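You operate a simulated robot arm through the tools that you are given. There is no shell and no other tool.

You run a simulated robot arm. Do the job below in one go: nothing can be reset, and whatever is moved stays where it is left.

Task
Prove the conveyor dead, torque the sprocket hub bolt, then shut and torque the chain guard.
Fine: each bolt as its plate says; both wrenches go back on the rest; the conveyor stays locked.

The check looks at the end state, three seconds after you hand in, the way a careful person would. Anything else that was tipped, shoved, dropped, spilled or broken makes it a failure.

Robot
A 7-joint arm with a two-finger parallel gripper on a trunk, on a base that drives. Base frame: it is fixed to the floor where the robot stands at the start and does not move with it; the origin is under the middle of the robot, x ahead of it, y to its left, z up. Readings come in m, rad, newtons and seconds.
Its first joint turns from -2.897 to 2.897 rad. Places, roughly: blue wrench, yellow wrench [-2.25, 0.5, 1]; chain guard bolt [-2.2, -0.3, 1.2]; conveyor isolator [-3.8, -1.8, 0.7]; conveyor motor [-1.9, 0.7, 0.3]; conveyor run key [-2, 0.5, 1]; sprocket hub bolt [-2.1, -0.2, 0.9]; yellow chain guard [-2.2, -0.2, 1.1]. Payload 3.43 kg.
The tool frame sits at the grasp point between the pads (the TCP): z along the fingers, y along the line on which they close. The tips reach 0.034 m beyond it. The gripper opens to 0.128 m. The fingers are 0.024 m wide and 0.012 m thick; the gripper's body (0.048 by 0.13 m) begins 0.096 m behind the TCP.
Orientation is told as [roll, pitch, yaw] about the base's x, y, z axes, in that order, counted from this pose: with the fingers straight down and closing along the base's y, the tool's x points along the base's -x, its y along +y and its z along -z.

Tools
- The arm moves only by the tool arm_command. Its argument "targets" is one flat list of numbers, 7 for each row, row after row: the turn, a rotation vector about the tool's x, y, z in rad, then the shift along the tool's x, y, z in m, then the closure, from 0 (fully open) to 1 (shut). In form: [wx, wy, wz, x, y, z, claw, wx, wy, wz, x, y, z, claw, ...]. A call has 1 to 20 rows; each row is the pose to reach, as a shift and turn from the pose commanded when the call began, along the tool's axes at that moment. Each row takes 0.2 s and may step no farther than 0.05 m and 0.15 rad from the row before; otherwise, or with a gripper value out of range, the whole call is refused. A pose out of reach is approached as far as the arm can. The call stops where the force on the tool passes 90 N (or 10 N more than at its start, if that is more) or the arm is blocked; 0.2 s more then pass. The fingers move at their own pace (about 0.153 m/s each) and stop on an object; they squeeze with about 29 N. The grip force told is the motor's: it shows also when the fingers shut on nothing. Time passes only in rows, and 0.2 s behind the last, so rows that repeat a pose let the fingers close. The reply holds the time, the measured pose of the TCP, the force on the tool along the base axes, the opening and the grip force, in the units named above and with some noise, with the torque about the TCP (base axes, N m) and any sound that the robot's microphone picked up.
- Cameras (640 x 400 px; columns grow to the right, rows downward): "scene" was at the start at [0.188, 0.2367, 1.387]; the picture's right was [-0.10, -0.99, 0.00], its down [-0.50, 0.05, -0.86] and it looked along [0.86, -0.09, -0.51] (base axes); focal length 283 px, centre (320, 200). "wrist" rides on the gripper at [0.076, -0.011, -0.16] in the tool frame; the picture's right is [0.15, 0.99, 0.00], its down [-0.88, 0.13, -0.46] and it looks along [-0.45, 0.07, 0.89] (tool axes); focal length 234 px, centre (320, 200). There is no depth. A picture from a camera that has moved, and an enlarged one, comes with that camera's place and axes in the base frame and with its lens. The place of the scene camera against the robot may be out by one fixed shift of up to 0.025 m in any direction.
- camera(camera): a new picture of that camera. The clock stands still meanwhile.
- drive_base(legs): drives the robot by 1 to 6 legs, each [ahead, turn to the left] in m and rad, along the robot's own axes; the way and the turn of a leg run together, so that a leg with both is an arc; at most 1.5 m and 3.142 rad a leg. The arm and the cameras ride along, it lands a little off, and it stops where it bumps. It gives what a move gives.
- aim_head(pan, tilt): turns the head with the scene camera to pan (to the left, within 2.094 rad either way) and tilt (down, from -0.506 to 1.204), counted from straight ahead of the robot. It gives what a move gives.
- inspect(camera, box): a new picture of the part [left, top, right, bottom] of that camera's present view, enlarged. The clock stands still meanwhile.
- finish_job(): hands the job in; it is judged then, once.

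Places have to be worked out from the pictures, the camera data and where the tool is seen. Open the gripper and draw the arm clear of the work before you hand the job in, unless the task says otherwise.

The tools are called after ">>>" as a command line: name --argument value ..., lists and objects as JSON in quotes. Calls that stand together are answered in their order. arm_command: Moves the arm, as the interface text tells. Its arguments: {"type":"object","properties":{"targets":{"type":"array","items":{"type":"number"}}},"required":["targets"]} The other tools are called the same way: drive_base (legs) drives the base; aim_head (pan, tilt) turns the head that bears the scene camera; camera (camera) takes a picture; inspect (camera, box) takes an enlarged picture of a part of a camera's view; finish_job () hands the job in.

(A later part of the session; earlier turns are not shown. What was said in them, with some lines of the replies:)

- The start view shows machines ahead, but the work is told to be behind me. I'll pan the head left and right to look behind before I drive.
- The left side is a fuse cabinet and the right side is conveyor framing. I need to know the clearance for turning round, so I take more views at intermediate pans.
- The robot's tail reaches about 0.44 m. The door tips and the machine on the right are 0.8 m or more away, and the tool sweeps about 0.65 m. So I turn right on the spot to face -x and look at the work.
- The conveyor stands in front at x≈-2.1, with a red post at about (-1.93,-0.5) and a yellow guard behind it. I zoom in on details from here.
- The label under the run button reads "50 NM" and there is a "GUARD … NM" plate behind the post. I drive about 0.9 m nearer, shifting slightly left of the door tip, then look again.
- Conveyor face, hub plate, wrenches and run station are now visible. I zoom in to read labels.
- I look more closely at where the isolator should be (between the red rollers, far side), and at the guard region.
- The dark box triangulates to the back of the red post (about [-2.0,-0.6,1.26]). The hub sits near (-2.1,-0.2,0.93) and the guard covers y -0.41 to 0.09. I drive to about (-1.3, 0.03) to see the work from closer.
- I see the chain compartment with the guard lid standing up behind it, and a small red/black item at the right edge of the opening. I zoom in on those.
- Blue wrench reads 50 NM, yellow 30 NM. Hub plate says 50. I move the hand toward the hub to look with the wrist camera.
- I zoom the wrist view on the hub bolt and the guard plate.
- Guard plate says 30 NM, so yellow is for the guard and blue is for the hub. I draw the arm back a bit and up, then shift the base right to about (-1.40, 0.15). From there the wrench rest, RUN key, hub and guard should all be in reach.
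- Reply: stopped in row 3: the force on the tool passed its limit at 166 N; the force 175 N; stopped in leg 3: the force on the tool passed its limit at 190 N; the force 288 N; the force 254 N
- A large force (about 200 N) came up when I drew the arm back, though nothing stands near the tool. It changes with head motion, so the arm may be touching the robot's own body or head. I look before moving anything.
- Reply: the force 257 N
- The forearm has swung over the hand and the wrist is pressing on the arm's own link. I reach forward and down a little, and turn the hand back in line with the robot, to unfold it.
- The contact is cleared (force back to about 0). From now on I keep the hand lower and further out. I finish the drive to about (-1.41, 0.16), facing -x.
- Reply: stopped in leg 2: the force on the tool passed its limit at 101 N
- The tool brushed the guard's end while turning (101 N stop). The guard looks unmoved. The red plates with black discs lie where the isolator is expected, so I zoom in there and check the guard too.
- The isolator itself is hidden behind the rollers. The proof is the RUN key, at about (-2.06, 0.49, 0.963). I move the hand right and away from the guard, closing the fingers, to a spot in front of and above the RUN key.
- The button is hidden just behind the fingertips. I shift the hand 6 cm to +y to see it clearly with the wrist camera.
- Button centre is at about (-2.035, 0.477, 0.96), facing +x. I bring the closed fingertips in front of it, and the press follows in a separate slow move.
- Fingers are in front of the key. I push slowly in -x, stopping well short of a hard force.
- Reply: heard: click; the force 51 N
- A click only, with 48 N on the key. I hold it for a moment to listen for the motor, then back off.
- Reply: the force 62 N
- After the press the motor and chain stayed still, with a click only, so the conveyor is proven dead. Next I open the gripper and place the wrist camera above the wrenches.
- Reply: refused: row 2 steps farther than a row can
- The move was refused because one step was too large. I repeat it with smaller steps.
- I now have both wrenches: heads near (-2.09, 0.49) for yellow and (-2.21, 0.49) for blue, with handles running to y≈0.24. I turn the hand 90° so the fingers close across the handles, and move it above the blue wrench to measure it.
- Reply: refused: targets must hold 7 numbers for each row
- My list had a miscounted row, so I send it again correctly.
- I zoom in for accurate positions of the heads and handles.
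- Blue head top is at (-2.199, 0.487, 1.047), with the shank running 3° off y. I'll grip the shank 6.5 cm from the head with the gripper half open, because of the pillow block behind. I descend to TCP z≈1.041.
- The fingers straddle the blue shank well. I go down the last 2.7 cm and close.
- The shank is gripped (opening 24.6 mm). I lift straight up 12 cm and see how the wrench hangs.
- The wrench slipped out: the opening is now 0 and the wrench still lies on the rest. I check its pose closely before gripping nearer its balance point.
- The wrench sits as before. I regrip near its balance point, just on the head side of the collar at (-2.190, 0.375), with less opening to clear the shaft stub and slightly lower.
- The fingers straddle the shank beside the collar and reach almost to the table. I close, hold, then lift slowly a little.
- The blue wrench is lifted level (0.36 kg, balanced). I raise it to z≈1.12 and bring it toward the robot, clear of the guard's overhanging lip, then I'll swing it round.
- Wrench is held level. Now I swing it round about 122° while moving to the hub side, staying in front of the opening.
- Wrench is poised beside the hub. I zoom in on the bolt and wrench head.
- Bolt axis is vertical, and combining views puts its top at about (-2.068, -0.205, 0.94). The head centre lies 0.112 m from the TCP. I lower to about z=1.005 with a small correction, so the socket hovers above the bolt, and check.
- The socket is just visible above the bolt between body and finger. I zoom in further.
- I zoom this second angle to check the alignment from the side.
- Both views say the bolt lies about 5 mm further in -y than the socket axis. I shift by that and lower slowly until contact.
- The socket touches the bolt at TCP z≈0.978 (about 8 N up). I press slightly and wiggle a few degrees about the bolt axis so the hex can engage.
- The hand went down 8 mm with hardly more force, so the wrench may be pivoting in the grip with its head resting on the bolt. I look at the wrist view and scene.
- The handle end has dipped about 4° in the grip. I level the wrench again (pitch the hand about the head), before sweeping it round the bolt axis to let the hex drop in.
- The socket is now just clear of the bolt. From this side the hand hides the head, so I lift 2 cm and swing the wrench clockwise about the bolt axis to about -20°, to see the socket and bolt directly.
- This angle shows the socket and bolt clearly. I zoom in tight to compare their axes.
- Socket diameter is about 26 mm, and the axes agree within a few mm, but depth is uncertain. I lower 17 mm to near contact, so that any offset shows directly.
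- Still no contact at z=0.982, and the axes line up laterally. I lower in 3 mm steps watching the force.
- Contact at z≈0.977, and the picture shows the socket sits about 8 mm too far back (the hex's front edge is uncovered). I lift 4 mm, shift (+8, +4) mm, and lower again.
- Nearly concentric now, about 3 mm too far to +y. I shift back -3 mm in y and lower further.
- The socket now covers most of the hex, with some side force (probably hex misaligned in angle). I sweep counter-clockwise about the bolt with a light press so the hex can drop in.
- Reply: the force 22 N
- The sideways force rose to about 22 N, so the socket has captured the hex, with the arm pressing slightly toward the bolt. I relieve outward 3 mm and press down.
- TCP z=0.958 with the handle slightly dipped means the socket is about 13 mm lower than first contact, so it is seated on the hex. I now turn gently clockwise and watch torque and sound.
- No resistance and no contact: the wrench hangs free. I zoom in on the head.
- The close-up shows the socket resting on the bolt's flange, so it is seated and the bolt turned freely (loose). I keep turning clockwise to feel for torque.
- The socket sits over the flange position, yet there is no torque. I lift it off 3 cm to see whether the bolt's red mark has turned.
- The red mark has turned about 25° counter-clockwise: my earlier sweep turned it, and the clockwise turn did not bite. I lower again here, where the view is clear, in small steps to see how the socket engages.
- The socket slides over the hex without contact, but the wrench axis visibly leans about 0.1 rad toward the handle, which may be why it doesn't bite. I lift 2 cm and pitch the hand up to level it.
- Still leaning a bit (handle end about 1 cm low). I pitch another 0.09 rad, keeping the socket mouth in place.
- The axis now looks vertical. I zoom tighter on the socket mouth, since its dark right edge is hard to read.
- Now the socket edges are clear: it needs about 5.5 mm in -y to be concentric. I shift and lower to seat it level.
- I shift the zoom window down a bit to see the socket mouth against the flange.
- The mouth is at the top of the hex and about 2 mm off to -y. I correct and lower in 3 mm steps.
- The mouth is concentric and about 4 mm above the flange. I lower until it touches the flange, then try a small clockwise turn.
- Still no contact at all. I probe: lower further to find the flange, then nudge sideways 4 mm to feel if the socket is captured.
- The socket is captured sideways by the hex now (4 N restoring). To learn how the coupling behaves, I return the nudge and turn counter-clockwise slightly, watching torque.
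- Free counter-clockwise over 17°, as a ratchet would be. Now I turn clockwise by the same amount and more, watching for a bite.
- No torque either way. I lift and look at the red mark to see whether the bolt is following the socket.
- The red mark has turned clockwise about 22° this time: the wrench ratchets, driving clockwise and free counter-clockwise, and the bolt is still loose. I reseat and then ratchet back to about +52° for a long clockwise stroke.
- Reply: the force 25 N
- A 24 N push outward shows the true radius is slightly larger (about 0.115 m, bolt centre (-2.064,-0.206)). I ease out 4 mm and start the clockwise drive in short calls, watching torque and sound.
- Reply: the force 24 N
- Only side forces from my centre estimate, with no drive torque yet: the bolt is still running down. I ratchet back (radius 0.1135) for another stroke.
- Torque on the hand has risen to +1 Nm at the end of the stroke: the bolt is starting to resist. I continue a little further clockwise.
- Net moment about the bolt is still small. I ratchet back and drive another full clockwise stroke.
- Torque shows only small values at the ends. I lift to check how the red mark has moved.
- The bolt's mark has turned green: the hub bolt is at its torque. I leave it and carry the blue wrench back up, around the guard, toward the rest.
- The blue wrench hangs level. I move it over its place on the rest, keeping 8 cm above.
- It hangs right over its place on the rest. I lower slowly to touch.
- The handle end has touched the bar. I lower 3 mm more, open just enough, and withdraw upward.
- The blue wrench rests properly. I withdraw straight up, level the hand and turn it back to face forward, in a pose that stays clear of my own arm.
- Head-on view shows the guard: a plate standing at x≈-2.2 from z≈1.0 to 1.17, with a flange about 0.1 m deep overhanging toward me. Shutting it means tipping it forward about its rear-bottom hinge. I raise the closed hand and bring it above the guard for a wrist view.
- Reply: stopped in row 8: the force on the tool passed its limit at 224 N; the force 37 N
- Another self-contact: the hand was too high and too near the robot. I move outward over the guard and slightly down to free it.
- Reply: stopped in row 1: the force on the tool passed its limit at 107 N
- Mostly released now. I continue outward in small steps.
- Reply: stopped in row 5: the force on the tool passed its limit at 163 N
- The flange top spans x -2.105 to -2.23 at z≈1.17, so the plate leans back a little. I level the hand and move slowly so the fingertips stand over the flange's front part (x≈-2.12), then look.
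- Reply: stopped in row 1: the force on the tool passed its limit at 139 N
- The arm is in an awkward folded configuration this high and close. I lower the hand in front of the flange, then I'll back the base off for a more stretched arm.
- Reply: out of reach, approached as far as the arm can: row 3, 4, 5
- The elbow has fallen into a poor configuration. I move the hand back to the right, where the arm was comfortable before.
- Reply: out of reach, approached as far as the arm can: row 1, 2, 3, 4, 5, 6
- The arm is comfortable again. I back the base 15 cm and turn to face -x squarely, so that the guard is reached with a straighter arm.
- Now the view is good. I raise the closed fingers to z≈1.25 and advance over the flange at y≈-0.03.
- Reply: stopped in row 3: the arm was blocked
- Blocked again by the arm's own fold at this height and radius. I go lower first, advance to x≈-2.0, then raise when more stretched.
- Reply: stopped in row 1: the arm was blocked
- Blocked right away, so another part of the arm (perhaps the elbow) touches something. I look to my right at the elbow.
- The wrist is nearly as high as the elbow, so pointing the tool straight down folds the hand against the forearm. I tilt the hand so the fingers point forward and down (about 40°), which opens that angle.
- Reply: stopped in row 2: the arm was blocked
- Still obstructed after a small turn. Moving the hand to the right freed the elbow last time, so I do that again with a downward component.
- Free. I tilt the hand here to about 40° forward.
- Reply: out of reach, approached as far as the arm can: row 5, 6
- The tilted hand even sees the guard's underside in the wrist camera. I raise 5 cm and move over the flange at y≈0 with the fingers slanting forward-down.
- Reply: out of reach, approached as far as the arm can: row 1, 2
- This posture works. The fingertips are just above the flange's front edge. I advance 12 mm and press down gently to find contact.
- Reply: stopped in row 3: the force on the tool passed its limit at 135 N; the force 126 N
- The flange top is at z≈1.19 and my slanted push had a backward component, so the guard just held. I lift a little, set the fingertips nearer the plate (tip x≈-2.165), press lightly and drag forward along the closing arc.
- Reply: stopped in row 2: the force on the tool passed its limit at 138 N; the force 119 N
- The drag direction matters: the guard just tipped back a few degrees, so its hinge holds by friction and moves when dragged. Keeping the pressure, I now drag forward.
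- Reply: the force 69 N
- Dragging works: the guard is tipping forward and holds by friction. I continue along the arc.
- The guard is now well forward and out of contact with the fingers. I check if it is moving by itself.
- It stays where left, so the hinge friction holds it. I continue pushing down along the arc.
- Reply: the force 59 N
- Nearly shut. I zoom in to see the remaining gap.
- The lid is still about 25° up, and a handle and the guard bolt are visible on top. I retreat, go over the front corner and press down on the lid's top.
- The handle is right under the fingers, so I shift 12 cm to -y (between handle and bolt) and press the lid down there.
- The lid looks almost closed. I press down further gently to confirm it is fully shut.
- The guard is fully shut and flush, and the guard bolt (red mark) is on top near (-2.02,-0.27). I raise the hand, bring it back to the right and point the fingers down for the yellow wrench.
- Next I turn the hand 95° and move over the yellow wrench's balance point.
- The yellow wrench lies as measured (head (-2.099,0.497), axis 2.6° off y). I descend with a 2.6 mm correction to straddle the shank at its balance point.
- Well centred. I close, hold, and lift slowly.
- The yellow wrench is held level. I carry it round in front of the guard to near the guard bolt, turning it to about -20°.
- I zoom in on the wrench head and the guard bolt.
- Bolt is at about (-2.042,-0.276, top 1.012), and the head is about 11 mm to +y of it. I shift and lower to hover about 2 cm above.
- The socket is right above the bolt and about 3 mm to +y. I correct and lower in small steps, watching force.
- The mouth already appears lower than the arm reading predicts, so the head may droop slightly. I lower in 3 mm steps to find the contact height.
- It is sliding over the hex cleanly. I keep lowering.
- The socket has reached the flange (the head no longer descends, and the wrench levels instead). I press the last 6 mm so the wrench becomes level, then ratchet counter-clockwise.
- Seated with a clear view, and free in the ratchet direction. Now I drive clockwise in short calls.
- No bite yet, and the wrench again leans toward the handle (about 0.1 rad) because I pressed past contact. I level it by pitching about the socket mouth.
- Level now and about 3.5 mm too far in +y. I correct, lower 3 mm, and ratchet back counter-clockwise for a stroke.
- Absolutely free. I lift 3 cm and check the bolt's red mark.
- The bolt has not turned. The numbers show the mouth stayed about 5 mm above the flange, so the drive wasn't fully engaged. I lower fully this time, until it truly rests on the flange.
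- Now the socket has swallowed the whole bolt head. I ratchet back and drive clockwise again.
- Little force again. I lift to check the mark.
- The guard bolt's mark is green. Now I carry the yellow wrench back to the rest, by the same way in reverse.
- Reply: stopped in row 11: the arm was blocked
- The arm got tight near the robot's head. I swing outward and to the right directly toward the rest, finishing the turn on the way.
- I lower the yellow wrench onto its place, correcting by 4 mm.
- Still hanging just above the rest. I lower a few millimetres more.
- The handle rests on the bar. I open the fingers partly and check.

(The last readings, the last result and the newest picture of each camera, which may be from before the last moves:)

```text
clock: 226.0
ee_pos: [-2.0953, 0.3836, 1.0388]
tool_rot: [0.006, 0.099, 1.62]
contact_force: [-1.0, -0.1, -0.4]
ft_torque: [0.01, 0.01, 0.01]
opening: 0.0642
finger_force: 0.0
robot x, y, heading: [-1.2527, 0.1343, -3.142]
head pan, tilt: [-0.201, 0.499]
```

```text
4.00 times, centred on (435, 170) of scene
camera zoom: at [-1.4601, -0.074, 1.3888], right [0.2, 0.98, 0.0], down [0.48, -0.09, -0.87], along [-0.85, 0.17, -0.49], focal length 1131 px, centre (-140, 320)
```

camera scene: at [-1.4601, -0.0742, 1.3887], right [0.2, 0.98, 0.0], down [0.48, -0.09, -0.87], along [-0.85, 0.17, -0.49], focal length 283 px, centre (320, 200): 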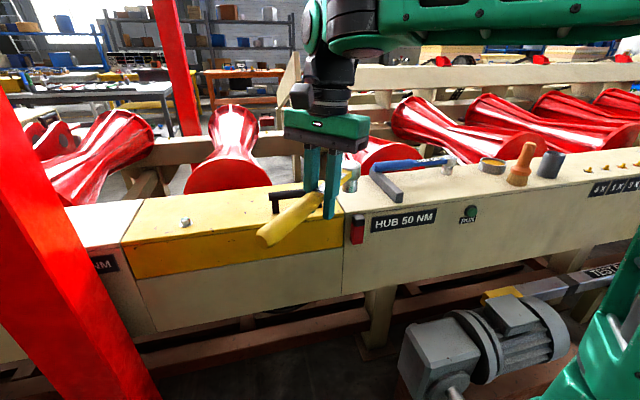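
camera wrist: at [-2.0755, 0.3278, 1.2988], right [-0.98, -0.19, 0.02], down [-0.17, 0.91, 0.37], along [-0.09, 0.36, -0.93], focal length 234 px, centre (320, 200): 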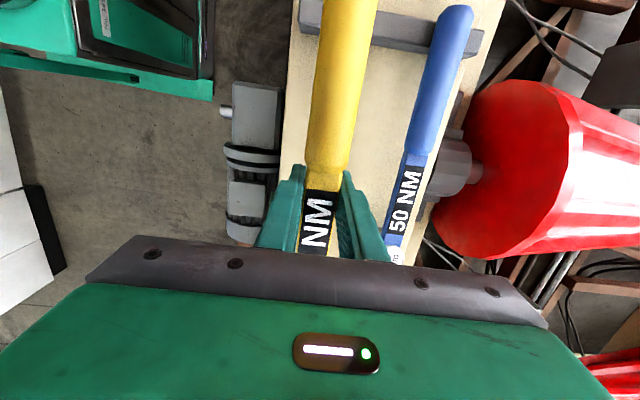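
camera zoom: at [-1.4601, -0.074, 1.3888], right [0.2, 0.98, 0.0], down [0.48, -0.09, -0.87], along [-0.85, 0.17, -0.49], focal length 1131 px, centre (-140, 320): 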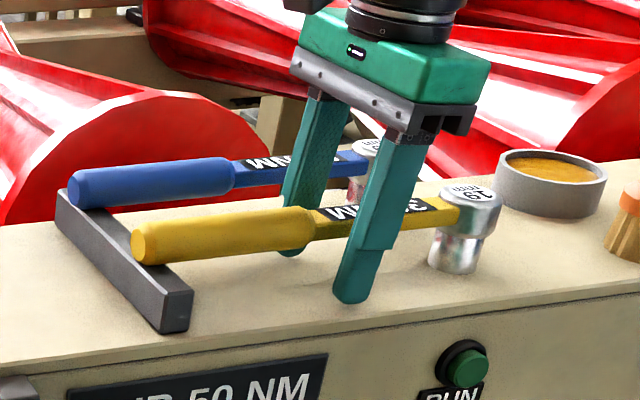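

The yellow wrench rests well beside the blue one. I withdraw straight up and check both wrenches.

>>> arm_command --targets '[0, 0, 0, 0.003, 0, -0.03, 0.5, 0, 0, 0, 0.007, 0, -0.07, 0.5, 0, 0, 0, 0.011, 0, -0.11, 0.5, 0, 0, 0, 0.014, 0, -0.14, 0.5]'

>>> camera --camera "scene"

>>> inspect --camera "scene" --box '[340, 110, 540, 240]'

>>> inspect --camera "scene" --box '[100, 160, 380, 330]'

```text
clock: 227.0
ee_pos: [-2.0955, 0.3829, 1.1803]
tool_rot: [0.007, 0.098, 1.617]
contact_force: [0.1, -0.8, 0.5]
ft_torque: [0.0, 0.01, -0.03]
opening: 0.064
finger_force: 0.1
robot x, y, heading: [-1.2519, 0.1334, -3.135]
head pan, tilt: [-0.201, 0.499]
```

```text
taken
camera scene: at [-1.4601, -0.0739, 1.3888], right [0.2, 0.98, 0.0], down [0.48, -0.09, -0.87], along [-0.85, 0.17, -0.49], focal length 283 px, centre (320, 200)
```

scene: 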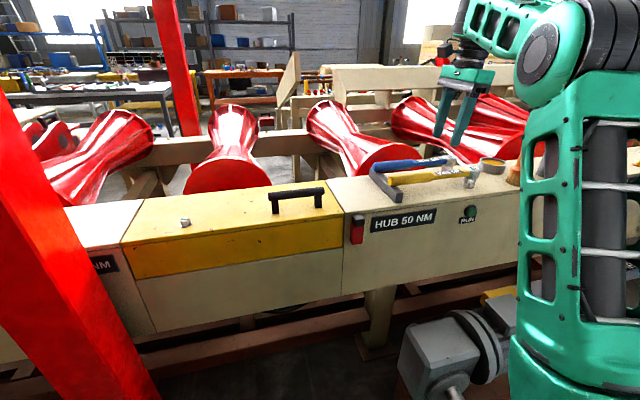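

```text
3.08 times, centred on (440, 175) of scene
camera zoom: at [-1.4601, -0.0739, 1.3888], right [0.2, 0.98, 0.0], down [0.48, -0.09, -0.87], along [-0.85, 0.17, -0.49], focal length 870 px, centre (-49, 277)
```

zoom: 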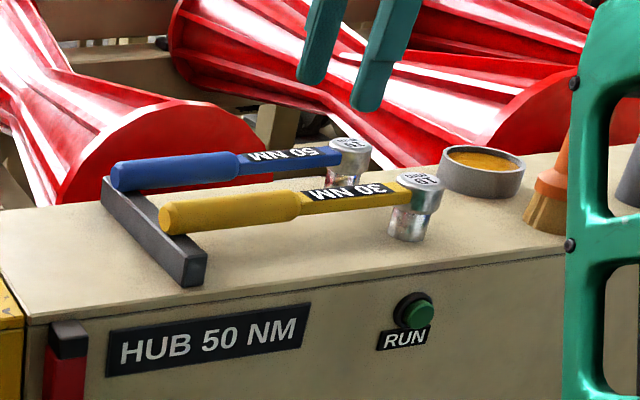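

```text
2.29 times, centred on (240, 245) of scene
camera zoom: at [-1.4601, -0.0739, 1.3888], right [0.2, 0.98, 0.0], down [0.48, -0.09, -0.87], along [-0.85, 0.17, -0.49], focal length 646 px, centre (503, 97)
```

zoom: 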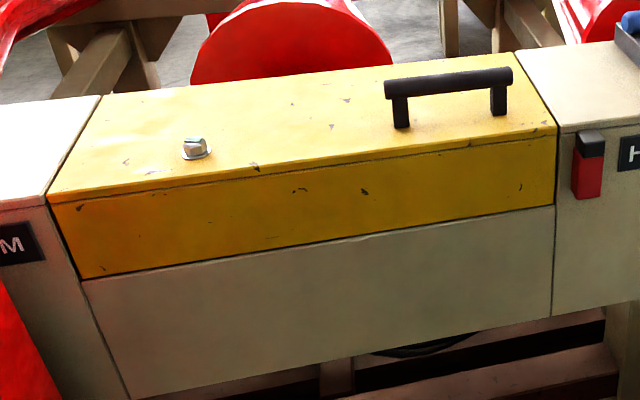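

Both wrenches lie on the rest, the guard is shut flush, and both bolt marks are green. I open the gripper and back the robot off 20 cm, so the arm is clear of the work.

>>> arm_command --targets '[0, 0, 0, 0, 0, 0, 0.2, 0, 0, 0, 0, 0, 0, 0, 0, 0, 0, 0, 0, 0, 0]'

>>> drive_base --legs '[[-0.2, 0]]'

>>> aim_head --pan 0.0 --tilt 0.4

>>> camera --camera "scene"

>>> inspect --camera "scene" --box '[220, 150, 480, 290]'

```text
clock: 227.8
ee_pos: [-2.0957, 0.3838, 1.1795]
tool_rot: [0.007, 0.099, 1.617]
contact_force: [0.2, -0.3, -0.4]
ft_torque: [-0.02, -0.01, 0.01]
opening: 0.128
finger_force: 0.1
robot x, y, heading: [-1.2498, 0.1292, -3.135]
head pan, tilt: [-0.201, 0.499]
```

```text
clock: 229.4
ee_pos: [-1.8892, 0.3881, 1.1796]
tool_rot: [0.005, 0.097, 1.612]
contact_force: [0.5, 0.1, -0.4]
ft_torque: [0.01, 0.0, 0.0]
opening: 0.128
finger_force: 0.1
robot x, y, heading: [-1.0468, 0.1327, 3.14]
head pan, tilt: [-0.201, 0.499]
```

```text
clock: 230.1
ee_pos: [-1.8753, 0.3871, 1.1903]
tool_rot: [0.019, 0.098, 1.616]
contact_force: [1.0, 0.6, -0.9]
ft_torque: [-0.03, -0.03, 0.0]
opening: 0.128
finger_force: 0.0
robot x, y, heading: [-1.0472, 0.1311, 3.139]
head pan, tilt: [0.0, 0.4]
```

```text
taken
camera scene: at [-1.2606, -0.0907, 1.3978], right [0.0, 1.0, 0.0], down [0.4, 0.0, -0.92], along [-0.92, 0.0, -0.4], focal length 283 px, centre (320, 200)
```

scene: 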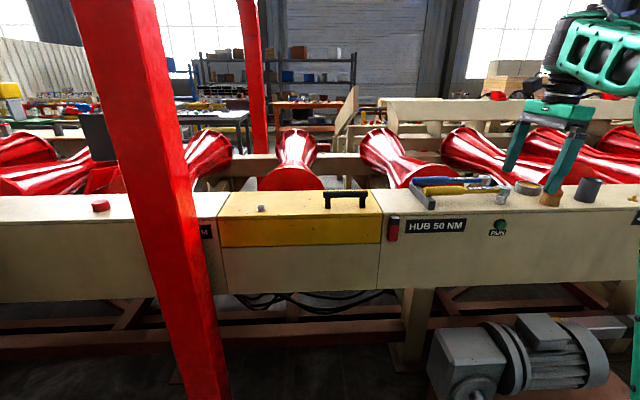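

```text
2.46 times, centred on (350, 220) of scene
camera zoom: at [-1.2606, -0.0907, 1.3978], right [0.0, 1.0, 0.0], down [0.4, 0.0, -0.92], along [-0.92, 0.0, -0.4], focal length 696 px, centre (246, 151)
```

zoom: 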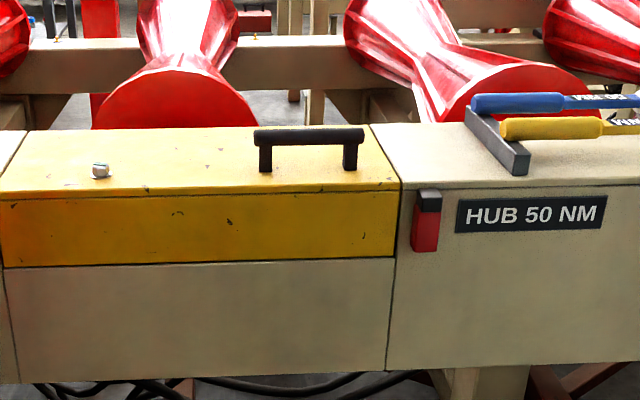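

Everything is in place: conveyor tried dead and left locked, both bolts marked green, guard shut, wrenches back on the rest, gripper open and arm clear. I hand in the job.

>>> finish_job

```text
The job is handed in.
```

The job is handed in. Both bolts are torqued, the guard is shut, and the wrenches are back on the rest. I never got a clear view of the isolator, so I can't confirm its lock by sight.

- **Proving dead:** I pressed the RUN key before touching either bolt. I heard a click only, and the motor and chain did not move. I never touched the isolator.
- **Hub bolt:** I used the blue 50 NM wrench, as the plate says. The mark on the bolt went from red to green. I heard no click from the wrench, so the green mark is my only evidence.
- **Chain guard:** It is closed and sits flush. I used the yellow 30 NM wrench on its bolt, as its plate says, and that mark also went green without a click.
- **Wrenches and arm:** Both wrenches lie on the rest. The gripper is open and the robot is backed clear.

**Bumps along the way:** An early base turn pushed the tool against the guard with about 100 N. While shutting the guard, one push tipped it back a few degrees before I closed it. The arm also pressed against itself a few times. I saw no damage to the guard afterwards, and nothing else was knocked.
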